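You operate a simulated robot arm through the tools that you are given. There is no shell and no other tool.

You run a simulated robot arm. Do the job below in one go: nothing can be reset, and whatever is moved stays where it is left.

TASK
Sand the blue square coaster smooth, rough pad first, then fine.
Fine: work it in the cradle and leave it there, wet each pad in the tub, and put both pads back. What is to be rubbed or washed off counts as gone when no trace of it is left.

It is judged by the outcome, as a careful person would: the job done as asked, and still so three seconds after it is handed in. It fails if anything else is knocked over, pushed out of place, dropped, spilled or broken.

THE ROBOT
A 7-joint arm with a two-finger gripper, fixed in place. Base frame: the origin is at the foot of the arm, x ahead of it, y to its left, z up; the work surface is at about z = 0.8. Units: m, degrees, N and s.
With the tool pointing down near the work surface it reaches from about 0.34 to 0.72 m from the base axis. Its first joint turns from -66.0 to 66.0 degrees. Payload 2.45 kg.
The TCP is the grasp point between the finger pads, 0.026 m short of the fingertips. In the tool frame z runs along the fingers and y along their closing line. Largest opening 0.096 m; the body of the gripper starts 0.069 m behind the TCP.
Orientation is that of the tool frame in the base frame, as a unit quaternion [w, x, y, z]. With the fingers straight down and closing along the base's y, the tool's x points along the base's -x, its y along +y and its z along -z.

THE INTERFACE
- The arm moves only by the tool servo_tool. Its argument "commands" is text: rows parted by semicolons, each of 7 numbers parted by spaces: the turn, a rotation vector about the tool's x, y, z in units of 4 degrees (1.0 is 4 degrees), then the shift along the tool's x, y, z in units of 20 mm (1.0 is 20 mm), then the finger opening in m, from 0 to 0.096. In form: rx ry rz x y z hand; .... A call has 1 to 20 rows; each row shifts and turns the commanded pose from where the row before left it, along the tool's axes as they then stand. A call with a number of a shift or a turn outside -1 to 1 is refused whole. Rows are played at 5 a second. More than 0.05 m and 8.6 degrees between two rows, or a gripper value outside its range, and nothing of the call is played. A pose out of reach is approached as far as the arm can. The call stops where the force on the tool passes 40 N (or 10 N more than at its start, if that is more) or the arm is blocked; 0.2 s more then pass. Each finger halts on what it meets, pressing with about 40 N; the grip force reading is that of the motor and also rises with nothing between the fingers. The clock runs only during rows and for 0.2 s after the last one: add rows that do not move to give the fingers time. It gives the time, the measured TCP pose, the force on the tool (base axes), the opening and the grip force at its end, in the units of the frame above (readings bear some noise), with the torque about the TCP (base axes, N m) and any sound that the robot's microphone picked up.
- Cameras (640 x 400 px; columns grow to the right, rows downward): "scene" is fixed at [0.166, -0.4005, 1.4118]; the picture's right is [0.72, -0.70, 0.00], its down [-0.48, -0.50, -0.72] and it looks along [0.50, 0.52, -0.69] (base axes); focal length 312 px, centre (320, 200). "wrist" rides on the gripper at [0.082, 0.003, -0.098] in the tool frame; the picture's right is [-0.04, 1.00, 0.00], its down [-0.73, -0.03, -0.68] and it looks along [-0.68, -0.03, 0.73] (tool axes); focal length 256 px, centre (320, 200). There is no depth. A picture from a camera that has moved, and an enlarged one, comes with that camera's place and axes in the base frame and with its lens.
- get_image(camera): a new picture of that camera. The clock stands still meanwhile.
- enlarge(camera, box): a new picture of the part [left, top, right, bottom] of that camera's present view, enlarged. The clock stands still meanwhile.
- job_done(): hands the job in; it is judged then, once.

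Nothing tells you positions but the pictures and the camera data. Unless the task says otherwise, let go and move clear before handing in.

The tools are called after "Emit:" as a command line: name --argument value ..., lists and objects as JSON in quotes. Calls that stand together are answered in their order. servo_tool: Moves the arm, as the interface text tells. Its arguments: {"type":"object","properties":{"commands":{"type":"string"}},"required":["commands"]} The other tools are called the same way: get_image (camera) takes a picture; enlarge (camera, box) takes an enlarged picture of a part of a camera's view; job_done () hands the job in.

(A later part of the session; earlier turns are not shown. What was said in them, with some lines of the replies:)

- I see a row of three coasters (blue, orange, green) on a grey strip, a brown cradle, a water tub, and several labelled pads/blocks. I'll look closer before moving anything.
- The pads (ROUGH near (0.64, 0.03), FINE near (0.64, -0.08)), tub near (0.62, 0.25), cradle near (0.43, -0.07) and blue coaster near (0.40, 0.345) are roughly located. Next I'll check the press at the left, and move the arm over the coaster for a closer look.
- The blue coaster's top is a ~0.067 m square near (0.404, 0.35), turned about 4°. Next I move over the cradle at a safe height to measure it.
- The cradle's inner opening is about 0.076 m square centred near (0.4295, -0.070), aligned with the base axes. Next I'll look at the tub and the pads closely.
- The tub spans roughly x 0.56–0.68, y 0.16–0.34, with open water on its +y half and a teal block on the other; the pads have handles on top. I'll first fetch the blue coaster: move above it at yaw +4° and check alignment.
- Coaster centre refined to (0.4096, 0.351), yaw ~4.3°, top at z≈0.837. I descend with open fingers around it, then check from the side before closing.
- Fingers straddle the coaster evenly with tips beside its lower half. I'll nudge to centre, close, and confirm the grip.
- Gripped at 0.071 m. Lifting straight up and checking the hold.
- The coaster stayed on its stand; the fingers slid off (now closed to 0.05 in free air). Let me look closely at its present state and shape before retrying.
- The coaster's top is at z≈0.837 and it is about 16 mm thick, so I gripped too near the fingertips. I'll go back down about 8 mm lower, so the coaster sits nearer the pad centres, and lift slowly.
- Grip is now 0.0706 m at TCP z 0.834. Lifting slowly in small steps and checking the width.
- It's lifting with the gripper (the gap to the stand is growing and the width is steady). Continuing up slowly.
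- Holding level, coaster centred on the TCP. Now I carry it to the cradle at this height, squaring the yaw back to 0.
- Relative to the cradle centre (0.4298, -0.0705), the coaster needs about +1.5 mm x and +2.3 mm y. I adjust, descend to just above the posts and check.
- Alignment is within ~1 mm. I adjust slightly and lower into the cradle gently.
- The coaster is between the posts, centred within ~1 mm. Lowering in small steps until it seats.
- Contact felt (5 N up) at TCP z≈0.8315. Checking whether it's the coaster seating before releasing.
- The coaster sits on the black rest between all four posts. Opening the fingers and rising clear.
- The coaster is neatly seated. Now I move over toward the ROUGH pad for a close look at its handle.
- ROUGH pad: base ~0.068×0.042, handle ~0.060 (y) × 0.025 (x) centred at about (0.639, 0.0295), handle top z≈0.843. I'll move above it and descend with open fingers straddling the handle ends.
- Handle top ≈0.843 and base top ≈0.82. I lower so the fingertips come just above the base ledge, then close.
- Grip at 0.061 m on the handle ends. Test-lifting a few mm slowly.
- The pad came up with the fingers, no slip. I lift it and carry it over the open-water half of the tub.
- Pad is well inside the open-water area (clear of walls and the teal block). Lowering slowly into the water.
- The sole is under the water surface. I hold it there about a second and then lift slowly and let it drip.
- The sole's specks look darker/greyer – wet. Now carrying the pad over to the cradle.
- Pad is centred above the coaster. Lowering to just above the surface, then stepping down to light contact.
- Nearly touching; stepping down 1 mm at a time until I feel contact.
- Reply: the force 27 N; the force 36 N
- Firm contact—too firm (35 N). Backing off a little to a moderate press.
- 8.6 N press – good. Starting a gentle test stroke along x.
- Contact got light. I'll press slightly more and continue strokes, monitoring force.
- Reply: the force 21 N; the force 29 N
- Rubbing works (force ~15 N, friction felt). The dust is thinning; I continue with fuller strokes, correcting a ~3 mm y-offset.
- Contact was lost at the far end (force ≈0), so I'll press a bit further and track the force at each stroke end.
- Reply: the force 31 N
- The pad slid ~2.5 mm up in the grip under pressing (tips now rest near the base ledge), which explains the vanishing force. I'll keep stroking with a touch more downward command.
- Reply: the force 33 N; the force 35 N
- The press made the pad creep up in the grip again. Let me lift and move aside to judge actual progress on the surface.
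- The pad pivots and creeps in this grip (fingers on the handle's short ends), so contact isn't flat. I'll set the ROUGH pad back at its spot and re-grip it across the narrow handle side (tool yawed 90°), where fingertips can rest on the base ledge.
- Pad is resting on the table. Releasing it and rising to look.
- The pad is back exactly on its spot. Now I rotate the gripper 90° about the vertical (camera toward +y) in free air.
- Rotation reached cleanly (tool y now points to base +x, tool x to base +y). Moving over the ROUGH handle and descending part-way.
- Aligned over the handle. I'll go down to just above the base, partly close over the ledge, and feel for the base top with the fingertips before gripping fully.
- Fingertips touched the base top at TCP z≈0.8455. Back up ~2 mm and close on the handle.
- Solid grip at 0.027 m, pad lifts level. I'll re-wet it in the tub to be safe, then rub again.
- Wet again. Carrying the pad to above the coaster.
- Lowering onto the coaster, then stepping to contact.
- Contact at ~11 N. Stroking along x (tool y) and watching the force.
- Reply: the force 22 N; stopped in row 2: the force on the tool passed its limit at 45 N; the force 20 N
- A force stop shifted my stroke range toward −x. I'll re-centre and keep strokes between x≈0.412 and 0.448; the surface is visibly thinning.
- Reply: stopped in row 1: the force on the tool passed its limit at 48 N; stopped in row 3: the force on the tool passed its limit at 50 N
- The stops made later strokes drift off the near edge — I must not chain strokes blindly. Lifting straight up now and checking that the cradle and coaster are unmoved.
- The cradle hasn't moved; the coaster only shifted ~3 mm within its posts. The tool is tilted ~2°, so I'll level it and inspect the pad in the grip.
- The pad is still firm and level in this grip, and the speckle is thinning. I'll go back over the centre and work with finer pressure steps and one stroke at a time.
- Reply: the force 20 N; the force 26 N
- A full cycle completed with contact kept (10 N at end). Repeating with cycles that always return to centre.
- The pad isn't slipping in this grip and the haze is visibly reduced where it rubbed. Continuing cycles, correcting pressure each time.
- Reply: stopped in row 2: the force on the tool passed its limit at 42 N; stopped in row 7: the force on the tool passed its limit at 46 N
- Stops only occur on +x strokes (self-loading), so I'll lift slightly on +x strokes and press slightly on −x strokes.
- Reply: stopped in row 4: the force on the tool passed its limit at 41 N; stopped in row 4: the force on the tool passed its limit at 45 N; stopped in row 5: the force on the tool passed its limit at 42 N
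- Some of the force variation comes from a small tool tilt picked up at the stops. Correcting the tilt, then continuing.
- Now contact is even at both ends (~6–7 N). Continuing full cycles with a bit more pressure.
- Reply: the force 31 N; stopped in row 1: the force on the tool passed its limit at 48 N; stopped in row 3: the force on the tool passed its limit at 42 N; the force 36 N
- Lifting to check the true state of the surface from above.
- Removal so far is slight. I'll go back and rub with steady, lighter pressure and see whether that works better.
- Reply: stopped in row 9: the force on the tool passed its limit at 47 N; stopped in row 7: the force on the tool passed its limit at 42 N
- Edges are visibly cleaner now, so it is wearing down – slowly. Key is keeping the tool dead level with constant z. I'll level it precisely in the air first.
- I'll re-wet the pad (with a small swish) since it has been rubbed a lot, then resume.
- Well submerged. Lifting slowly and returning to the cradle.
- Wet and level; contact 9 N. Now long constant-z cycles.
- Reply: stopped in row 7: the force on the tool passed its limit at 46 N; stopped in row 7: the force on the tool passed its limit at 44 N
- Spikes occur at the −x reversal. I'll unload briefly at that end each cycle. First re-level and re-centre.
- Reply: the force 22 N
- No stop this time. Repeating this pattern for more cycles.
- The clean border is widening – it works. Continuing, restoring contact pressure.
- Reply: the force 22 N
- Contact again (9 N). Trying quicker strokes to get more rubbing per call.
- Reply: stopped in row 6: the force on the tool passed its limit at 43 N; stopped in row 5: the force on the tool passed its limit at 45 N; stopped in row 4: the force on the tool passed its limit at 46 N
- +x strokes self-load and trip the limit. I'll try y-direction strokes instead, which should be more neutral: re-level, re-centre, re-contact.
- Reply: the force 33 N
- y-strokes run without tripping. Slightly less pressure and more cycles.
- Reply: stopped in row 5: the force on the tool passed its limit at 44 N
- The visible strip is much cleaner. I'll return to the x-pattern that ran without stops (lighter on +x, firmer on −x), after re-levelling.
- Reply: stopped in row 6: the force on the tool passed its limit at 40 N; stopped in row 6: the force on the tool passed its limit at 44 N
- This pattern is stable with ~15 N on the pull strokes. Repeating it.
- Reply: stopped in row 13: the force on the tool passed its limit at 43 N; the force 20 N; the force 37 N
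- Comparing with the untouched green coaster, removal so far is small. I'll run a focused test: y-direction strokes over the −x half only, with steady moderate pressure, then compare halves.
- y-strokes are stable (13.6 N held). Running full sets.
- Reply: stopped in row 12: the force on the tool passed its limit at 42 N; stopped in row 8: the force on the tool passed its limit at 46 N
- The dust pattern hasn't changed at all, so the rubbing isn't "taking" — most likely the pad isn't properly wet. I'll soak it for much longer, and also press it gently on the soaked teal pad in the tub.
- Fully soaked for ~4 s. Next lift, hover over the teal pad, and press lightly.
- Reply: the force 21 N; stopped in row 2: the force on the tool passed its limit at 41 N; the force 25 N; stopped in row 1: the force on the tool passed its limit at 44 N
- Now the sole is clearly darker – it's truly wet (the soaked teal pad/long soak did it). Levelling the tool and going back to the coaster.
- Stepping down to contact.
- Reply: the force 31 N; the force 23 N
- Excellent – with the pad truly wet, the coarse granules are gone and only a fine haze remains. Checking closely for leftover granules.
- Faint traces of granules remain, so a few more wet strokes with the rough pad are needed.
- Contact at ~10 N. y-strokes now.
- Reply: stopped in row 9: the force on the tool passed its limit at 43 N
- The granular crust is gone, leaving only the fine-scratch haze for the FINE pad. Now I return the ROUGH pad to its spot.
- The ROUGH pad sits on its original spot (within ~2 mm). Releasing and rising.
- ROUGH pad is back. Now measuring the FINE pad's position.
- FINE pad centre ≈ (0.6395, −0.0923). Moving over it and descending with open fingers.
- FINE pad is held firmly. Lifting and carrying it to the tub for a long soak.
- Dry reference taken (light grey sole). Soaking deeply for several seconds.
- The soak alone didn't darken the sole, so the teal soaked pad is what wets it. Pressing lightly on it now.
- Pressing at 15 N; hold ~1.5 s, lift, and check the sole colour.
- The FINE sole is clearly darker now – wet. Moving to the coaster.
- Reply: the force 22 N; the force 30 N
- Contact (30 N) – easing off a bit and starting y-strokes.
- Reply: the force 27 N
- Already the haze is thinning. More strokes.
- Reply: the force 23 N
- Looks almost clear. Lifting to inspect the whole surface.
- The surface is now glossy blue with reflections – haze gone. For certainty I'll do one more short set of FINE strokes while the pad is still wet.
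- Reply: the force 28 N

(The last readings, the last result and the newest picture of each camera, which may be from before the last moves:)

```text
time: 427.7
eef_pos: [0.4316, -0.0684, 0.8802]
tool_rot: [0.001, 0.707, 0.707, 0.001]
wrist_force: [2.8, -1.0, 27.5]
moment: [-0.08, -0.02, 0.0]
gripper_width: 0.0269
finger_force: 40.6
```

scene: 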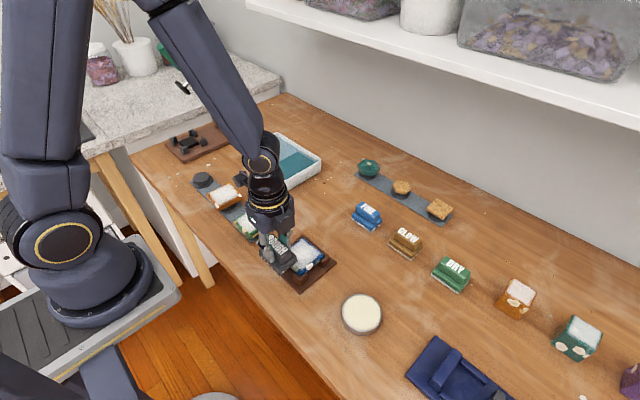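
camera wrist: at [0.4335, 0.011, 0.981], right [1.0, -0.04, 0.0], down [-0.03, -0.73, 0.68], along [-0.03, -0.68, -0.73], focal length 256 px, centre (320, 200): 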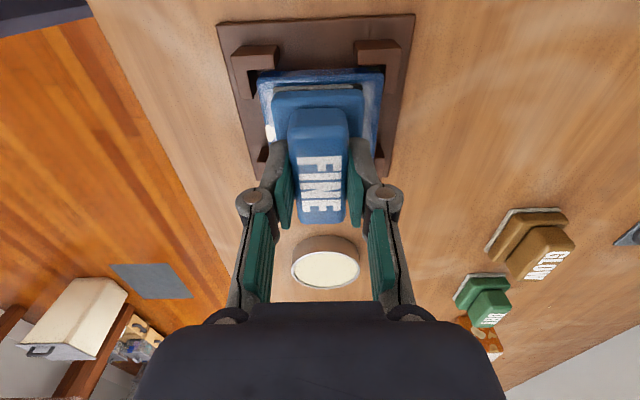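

Emit:
servo_tool --commands "0 0 0 0 0 -0.013 0.01; 0 0 0 0.4 0 0 0.01; 0 0 0 -0.4 0 0 0.01; 0 0 0 -0.4 0 0 0.01; 0 0 0 0.4 0 0 0.01; 0 0 0 0.4 0 0 0.01; 0 0 0 -0.4 0 0 0.01; 0 0 0 -0.4 0 0 0.01; 0 0 0 0.4 0 0 0.01; 0 0 0 0.4 0 0 0.01; 0 0 0 -0.4 0 0 0.01; 0 0 0 -0.4 0 0 0.01; 0 0 0 0.4 0 0 0.01"

Emit:
servo_tool --commands "0 0 0 0 0 -0.2 0.01; 0 0 0 0 0 -0.6 0.01; 0 0 0 0 0.5 -0.6 0.01; 0 0 0 0 0.9 -0.5 0.01; 0 0 0 0 0.9 0 0.01; 0 0 0 0 0.9 0 0.01; 0 0 0 0 0.7 0 0.01; 0 0 0 0 0 0 0.01; 0 0 0 0 0 0 0.01"

Emit:
enlarge --camera "scene" --box '[282, 232, 332, 276]'

Emit:
enlarge --camera "scene" --box '[286, 236, 312, 262]'

```text
time: 430.5
eef_pos: [0.431, -0.0703, 0.8799]
tool_rot: [0.003, 0.708, 0.706, 0.001]
wrist_force: [-0.5, -10.1, 29.2]
moment: [-0.17, 0.16, 0.06]
gripper_width: 0.0272
finger_force: 40.0
```

```text
time: 432.5
eef_pos: [0.5097, -0.069, 0.9166]
tool_rot: [0.001, 0.707, 0.707, 0.001]
wrist_force: [-0.9, -0.3, -0.4]
moment: [0.0, 0.03, -0.01]
gripper_width: 0.0269
finger_force: 40.0
```

```text
9.09 times, centred on (307, 254) of scene
camera zoom: at [0.1661, -0.4005, 1.4118], right [0.72, -0.7, 0.0], down [-0.48, -0.5, -0.72], along [0.5, 0.52, -0.69], focal length 2836 px, centre (438, -291)
```

zoom: 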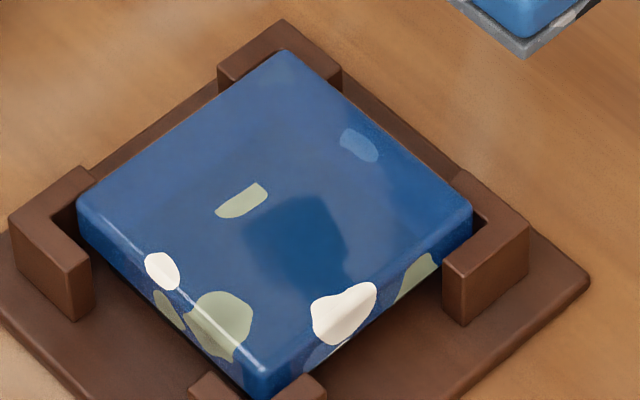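

```text
15.38 times, centred on (299, 249) of scene
camera zoom: at [0.1661, -0.4005, 1.4118], right [0.72, -0.7, 0.0], down [-0.48, -0.5, -0.72], along [0.5, 0.52, -0.69], focal length 4800 px, centre (643, -554)
```

zoom: 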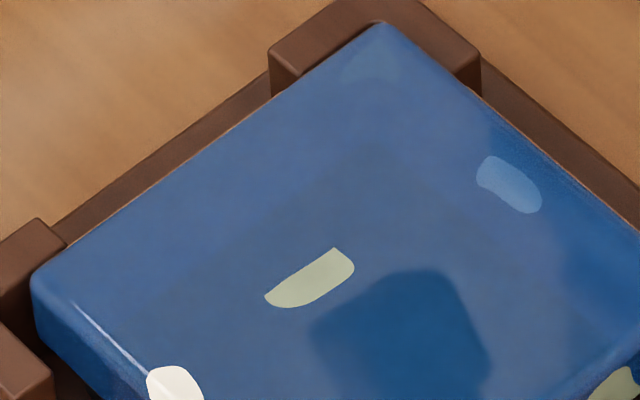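

The coaster is smooth and shiny with no haze. Now returning the FINE pad to its spot.

Emit:
servo_tool --commands "0.04 0 0 -0.1 0.5 -0.3 0.01; 0 0 0 -0.15 0.95 0 0.01; 0 0 0 -0.15 0.95 0 0.01; 0 0 0 -0.15 0.95 0 0.01; 0 0 0 -0.15 0.95 0 0.01; 0 0 0 -0.15 0.95 0 0.01; 0 0 0 -0.15 0.9 0 0.01; 0 0 0 -0.03 0.34 0 0.01; 0 0 0 0 0 0 0.01; 0 0 0 0 0 0 0.01"

Emit:
enlarge --camera "scene" --box '[330, 160, 420, 250]'

```text
time: 434.7
eef_pos: [0.638, -0.0897, 0.9234]
tool_rot: [-0.001, 0.708, 0.707, 0.0]
wrist_force: [-1.5, 0.3, 0.2]
moment: [-0.01, -0.01, 0.0]
gripper_width: 0.0271
finger_force: 39.7
```

```text
4.44 times, centred on (375, 205) of scene
camera zoom: at [0.1661, -0.4005, 1.4118], right [0.72, -0.7, 0.0], down [-0.48, -0.5, -0.72], along [0.5, 0.52, -0.69], focal length 1387 px, centre (76, 178)
```

zoom: 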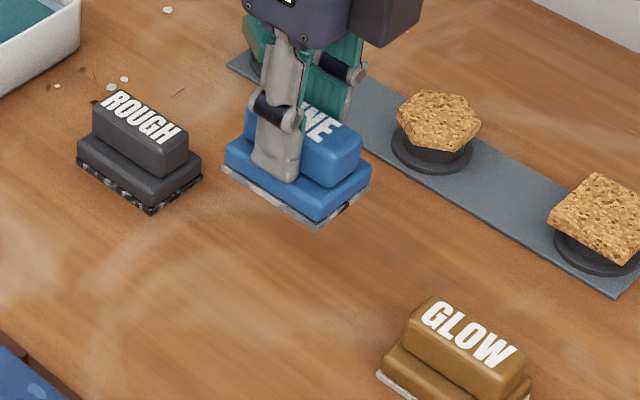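

Emit:
servo_tool --commands "0 0 0 0 0.06 0.7 0.01; 0 0 0 0 0 0.8 0.01; 0 0 0 0 0 0.8 0.01; 0 0 0 0 0 0.7 0.01; 0 0 0 0 0 0.4 0.01; 0 0 0 0 0 0.25 0.01; 0 0 0 0 0 0 0.01; 0 0 0 0 0 0 0.01"

Emit:
servo_tool --commands "0 0 0 0 0 0.05 0.01; 0 0 0 0 0 0 0.01; 0 0 0 0 0 0 0.01"

Emit:
servo_tool --commands "0 0 0 0 0 0.04 0.01; 0 0 0 0 0 0 0.01; 0 0 0 0 0 0 0.01"

Emit:
servo_tool --commands "0 0 0 0 0 0.03 0.01; 0 0 0 0 0 0 0.01; 0 0 0 0 0 0 0.01"

Emit:
enlarge --camera "scene" --box '[310, 165, 400, 240]'

```text
time: 436.5
eef_pos: [0.6399, -0.0896, 0.8502]
tool_rot: [-0.002, 0.707, 0.707, 0.0]
wrist_force: [0.0, -0.2, -0.4]
moment: [-0.01, -0.02, -0.01]
gripper_width: 0.0271
finger_force: 40.0
```

```text
time: 437.3
eef_pos: [0.6399, -0.0898, 0.8494]
tool_rot: [-0.001, 0.707, 0.707, 0.001]
wrist_force: [-0.3, -1.0, -2.2]
moment: [-0.02, 0.0, 0.0]
gripper_width: 0.0269
finger_force: 39.3
```

```text
time: 438.1
eef_pos: [0.639, -0.0892, 0.8489]
tool_rot: [-0.001, 0.707, 0.707, 0.0]
wrist_force: [-0.3, -0.3, -1.4]
moment: [0.0, 0.01, 0.01]
gripper_width: 0.027
finger_force: 39.7
```

```text
time: 438.9
eef_pos: [0.6409, -0.0888, 0.8471]
tool_rot: [-0.001, 0.706, 0.708, 0.0]
wrist_force: [-0.6, 1.7, -1.0]
moment: [-0.03, 0.0, 0.02]
gripper_width: 0.0273
finger_force: 39.5
```

```text
5.33 times, centred on (355, 202) of scene
camera zoom: at [0.1661, -0.4005, 1.4118], right [0.72, -0.7, 0.0], down [-0.48, -0.5, -0.72], along [0.5, 0.52, -0.69], focal length 1664 px, centre (133, 187)
```

zoom: 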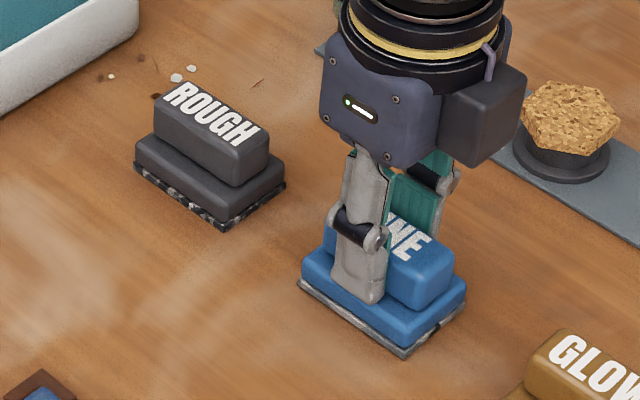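

Emit:
servo_tool --commands "0 0 0 0 0 0.03 0.01; 0 0 0 0 0 0 0.01; 0 0 0 0 0 0 0.01"

Emit:
servo_tool --commands "0 0 0 0 0 0.03 0.01; 0 0 0 0 0 0 0.01; 0 0 0 0 0 0 0.01"

Emit:
servo_tool --commands "0 0 0 0 0 0.02 0.01; 0 0 0 0 0 0 0.01; 0 0 0 0 0 0 0.01"

```text
time: 439.7
eef_pos: [0.6404, -0.0882, 0.8482]
tool_rot: [-0.002, 0.707, 0.707, 0.001]
wrist_force: [-0.8, -0.1, -1.0]
moment: [0.03, -0.01, 0.0]
gripper_width: 0.0269
finger_force: 39.4
```

```text
time: 440.5
eef_pos: [0.6409, -0.0894, 0.8479]
tool_rot: [-0.003, 0.707, 0.707, 0.0]
wrist_force: [-0.6, 0.1, -0.8]
moment: [-0.01, 0.0, 0.0]
gripper_width: 0.0272
finger_force: 40.0
```

```text
time: 441.3
eef_pos: [0.6417, -0.0894, 0.8474]
tool_rot: [-0.002, 0.707, 0.708, 0.0]
wrist_force: [0.5, 0.0, -0.5]
moment: [-0.02, 0.0, -0.01]
gripper_width: 0.027
finger_force: 40.2
```

Emit:
servo_tool --commands "0 0 0 0 0 0.03 0.01; 0 0 0 0 0 0 0.01; 0 0 0 0 0 0 0.01"

Emit:
servo_tool --commands "0 0 0 0 0 0.03 0.01; 0 0 0 0 0 0 0.01; 0 0 0 0 0 0 0.01"

Emit:
servo_tool --commands "0 0 0 0 0 0.02 0.01; 0 0 0 0 0 0 0.01; 0 0 0 0 0 0 0.01"

```text
time: 442.1
eef_pos: [0.6396, -0.0888, 0.847]
tool_rot: [-0.001, 0.707, 0.707, 0.0]
wrist_force: [-0.1, 0.4, -1.4]
moment: [-0.03, 0.01, -0.03]
gripper_width: 0.027
finger_force: 39.9
```

```text
time: 442.9
eef_pos: [0.6401, -0.0893, 0.8459]
tool_rot: [0.0, 0.707, 0.707, 0.001]
wrist_force: [-1.8, 0.4, 5.2]
moment: [-0.02, 0.01, 0.01]
gripper_width: 0.0269
finger_force: 40.0
```

```text
time: 443.7
eef_pos: [0.6411, -0.0891, 0.8472]
tool_rot: [0.0, 0.707, 0.707, 0.0]
wrist_force: [-3.7, -0.2, 16.3]
moment: [0.04, 0.19, -0.01]
gripper_width: 0.0268
finger_force: 39.9
```

FINE pad rests on the table. Releasing, then rising straight up.

Emit:
servo_tool --commands "0 0 0 0 0 -0.02 0.01; 0 0 0 0 0 0 0.035; 0 0 0 0 0 0 0.05; 0 0 0 0 0 0 0.07; 0 0 0 0 0 0 0.07; 0 0 0 0 0 -0.4 0.07; 0 0 0 0 0 -0.8 0.08; 0 0 0 0 0 -1 0.096; 0 0 0 0 0 -1 0.096; 0 0 0 0 0 -0.8 0.096; 0 0 0 0 0 0 0.096"

Emit:
enlarge --camera "scene" --box '[310, 165, 400, 240]'

Emit:
get_image --camera "scene"

```text
time: 446.1
eef_pos: [0.6414, -0.0896, 0.9273]
tool_rot: [-0.001, 0.707, 0.707, 0.0]
wrist_force: [0.4, 0.5, -0.5]
moment: [0.02, 0.01, -0.01]
gripper_width: 0.096
finger_force: 0.1
```

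```text
5.33 times, centred on (355, 202) of scene
camera zoom: at [0.166, -0.4005, 1.4118], right [0.72, -0.7, 0.0], down [-0.48, -0.5, -0.72], along [0.5, 0.52, -0.69], focal length 1664 px, centre (133, 187)
```

zoom: 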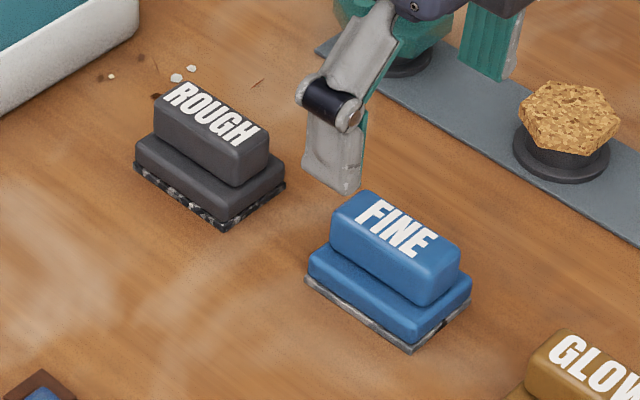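

```text
taken
```

scene: 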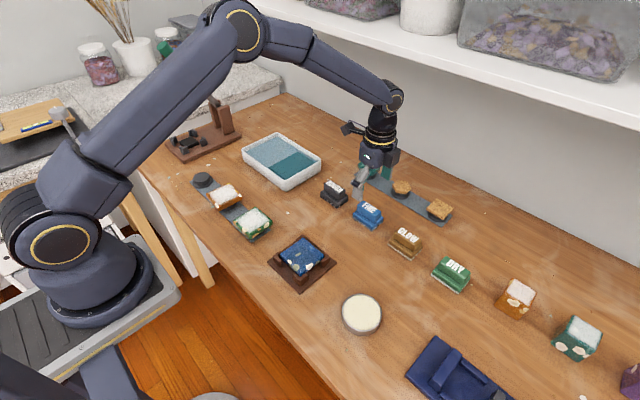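

Both pads are back. Let me inspect the coaster from both cameras with the arm away.

Emit:
enlarge --camera "scene" --box '[282, 232, 332, 276]'

Emit:
enlarge --camera "scene" --box '[288, 236, 312, 258]'

Emit:
enlarge --camera "wrist" --box '[0, 60, 200, 260]'

```text
9.09 times, centred on (307, 254) of scene
camera zoom: at [0.166, -0.4005, 1.4118], right [0.72, -0.7, 0.0], down [-0.48, -0.5, -0.72], along [0.5, 0.52, -0.69], focal length 2836 px, centre (438, -291)
```

zoom: 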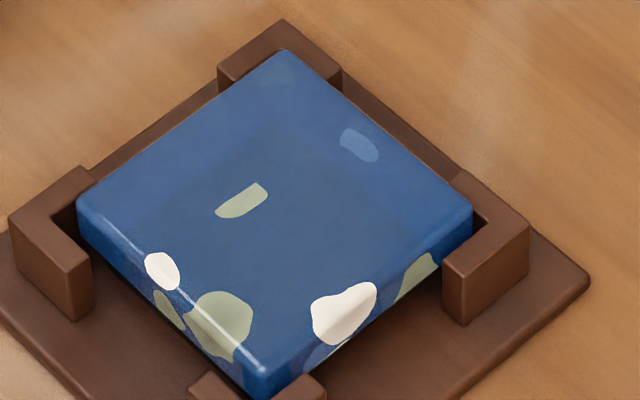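

```text
16.00 times, centred on (300, 247) of scene
camera zoom: at [0.166, -0.4005, 1.4118], right [0.72, -0.7, 0.0], down [-0.48, -0.5, -0.72], along [0.5, 0.52, -0.69], focal length 4992 px, centre (640, -552)
```

zoom: 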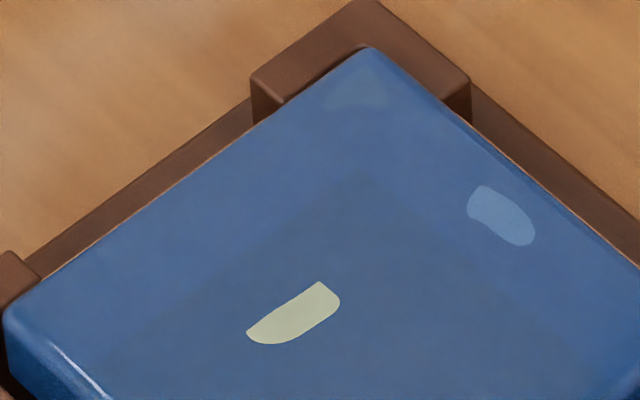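

```text
2.00 times, centred on (100, 160) of wrist
camera zoom: at [0.6454, -0.0084, 1.0245], right [1.0, -0.04, 0.0], down [-0.03, -0.73, 0.68], along [-0.03, -0.68, -0.73], focal length 512 px, centre (760, 280)
```

zoom: 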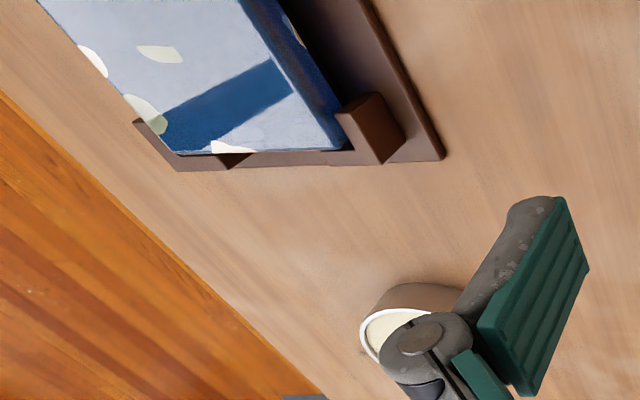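

The pads are in place and the coaster looks clean; there is a very faint tonal patch I want to verify is only a reflection, so I'll view it from another angle.

Emit:
servo_tool --commands "0 0 0 0 -0.3 -0.6 0.096; 0 0 0 0.08 -0.9 -0.5 0.096; 0 0 0 0.08 -0.95 -0.4 0.096; 0 0 0 0.08 -0.95 -0.4 0.096; 0 0 0 0.08 -0.95 -0.4 0.096; 0 0 0 0.08 -0.95 -0.4 0.096; 0 0 0 0.08 -0.95 -0.4 0.096; 0 0 0 0.08 -0.95 -0.4 0.096; 0 0 0 0.08 -0.95 0 0.096; 0 0 0 0.08 -0.95 0 0.096; 0 0 0 0.08 -0.95 0 0.096; 0 0 0 0.08 -0.95 0 0.096; 0 0 0 0.08 -0.9 0 0.096; 0 0 0 0.04 -0.5 0 0.096; 0 0 0 0 0 0 0.096; 0 0 0 0 0 0 0.096"

Emit:
get_image --camera "wrist"

Emit:
enlarge --camera "wrist" --box '[280, 20, 420, 140]'

Emit:
enlarge --camera "scene" --box '[282, 232, 332, 276]'

```text
time: 449.5
eef_pos: [0.3985, -0.0691, 0.9961]
tool_rot: [-0.001, 0.706, 0.708, 0.0]
wrist_force: [0.0, 0.1, 0.0]
moment: [-0.01, -0.03, 0.0]
gripper_width: 0.0959
finger_force: 0.1
```

```text
taken
camera wrist: at [0.4014, 0.0121, 1.0934], right [1.0, -0.04, 0.0], down [-0.03, -0.73, 0.68], along [-0.03, -0.68, -0.73], focal length 256 px, centre (320, 200)
```

wrist: 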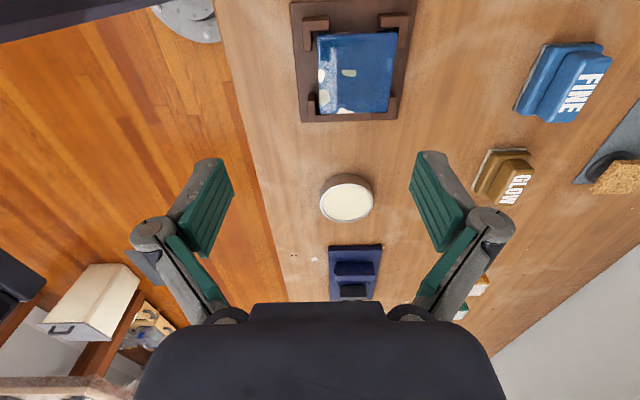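

```text
3.33 times, centred on (350, 80) of wrist
camera zoom: at [0.4014, 0.0121, 1.0934], right [1.0, -0.04, 0.0], down [-0.03, -0.73, 0.68], along [-0.03, -0.68, -0.73], focal length 853 px, centre (220, 600)
```

zoom: 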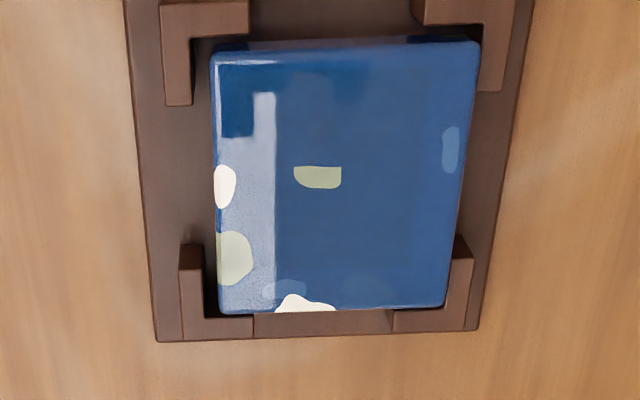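

```text
9.09 times, centred on (307, 254) of scene
camera zoom: at [0.166, -0.4005, 1.4118], right [0.72, -0.7, 0.0], down [-0.48, -0.5, -0.72], along [0.5, 0.52, -0.69], focal length 2836 px, centre (438, -291)
```

zoom: 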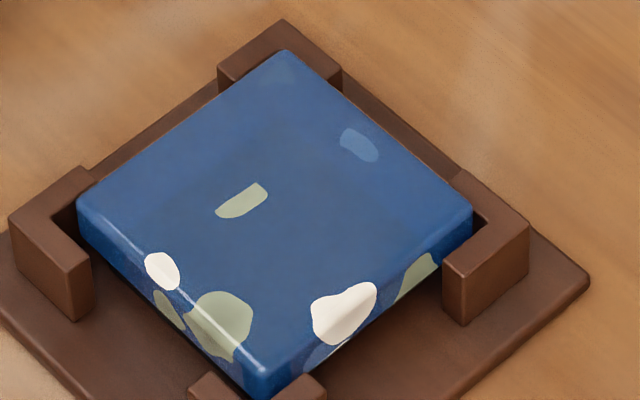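

From this angle the top is clean, glossy blue (only a window reflection on one side), so the sanding is complete. I'll raise the arm clear and do a final overall check.

Emit:
servo_tool --commands "0 0 0 0.3 -0.2 -0.8 0.096; 0 0 0 0.5 -0.2 -0.9 0.096; 0 0 0 0.5 -0.2 -0.9 0.096; 0 0 0 0.5 -0.2 -0.8 0.096; 0 0 0 0.4 0 0 0.096; 0 0 0 0 0 0 0.096; 0 0 0 0 0 0 0.096"

Emit:
get_image --camera "scene"

Emit:
enlarge --camera "scene" --box '[310, 165, 400, 240]'

Emit:
enlarge --camera "scene" --box '[180, 120, 340, 300]'

```text
time: 451.1
eef_pos: [0.3829, -0.0257, 1.065]
tool_rot: [-0.001, 0.707, 0.707, 0.0]
wrist_force: [0.5, 0.9, -0.2]
moment: [0.03, 0.0, -0.01]
gripper_width: 0.0961
finger_force: 0.0
```

```text
taken
```

scene: 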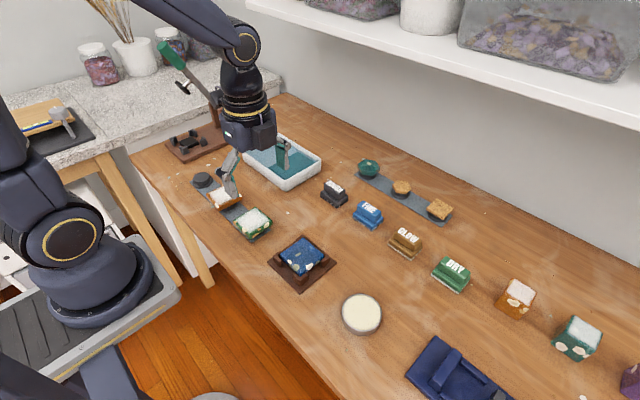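

```text
5.33 times, centred on (355, 202) of scene
camera zoom: at [0.166, -0.4005, 1.4118], right [0.72, -0.7, 0.0], down [-0.48, -0.5, -0.72], along [0.5, 0.52, -0.69], focal length 1664 px, centre (133, 187)
```

zoom: 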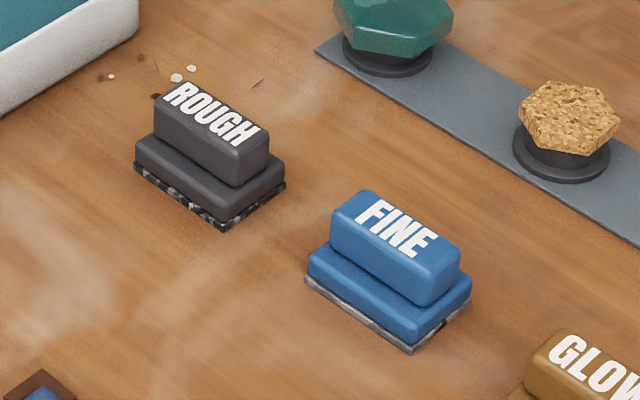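

```text
2.22 times, centred on (260, 210) of scene
camera zoom: at [0.166, -0.4005, 1.4118], right [0.72, -0.7, 0.0], down [-0.48, -0.5, -0.72], along [0.5, 0.52, -0.69], focal length 693 px, centre (453, 178)
```

zoom: 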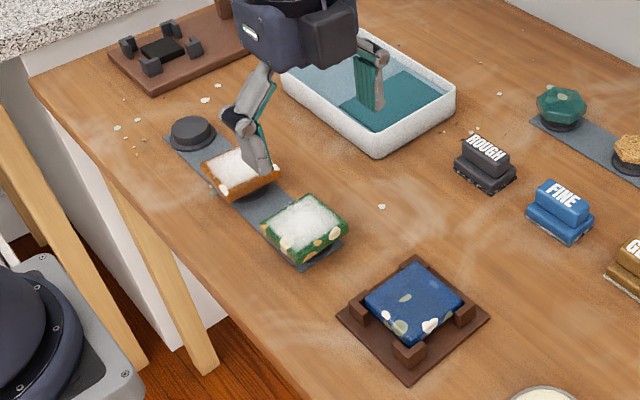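

The blue coaster sits clean, glossy and seated in the cradle. Both pads are back at their spots, the FINE one within about 5 mm, and nothing else is disturbed. The gripper is open and clear, so I'm handing the job in.

Emit:
job_done

```text
The job is handed in.
```

The blue coaster is sanded: no grit or haze shows on its top in either camera view, and it is still seated in the cradle. I've handed the job in, but I haven't seen a verdict.

- **Wetting:** Dipping the pads in the open water did nothing visible, and early rubbing with the rough pad had no effect. Pressing each pad on the soaked teal block in the tub darkened its sole. After that the rough pad took off the grit and the fine pad took off the haze.
- **Putting back:** The rough pad is within about 2 mm of where it started. The fine pad sits about 5 mm off its original spot because it shifted as I let go of it.
- **Knocks:** My first attempt to lift the coaster slipped off and left it on its stand. During the early rubbing the force limit stopped several strokes, and one batch drifted the rough pad off the coaster's near edge. The coaster slid about 3 mm between the posts, and the cradle did not move.

The gripper is open and clear, and nothing else on the bench looks disturbed.
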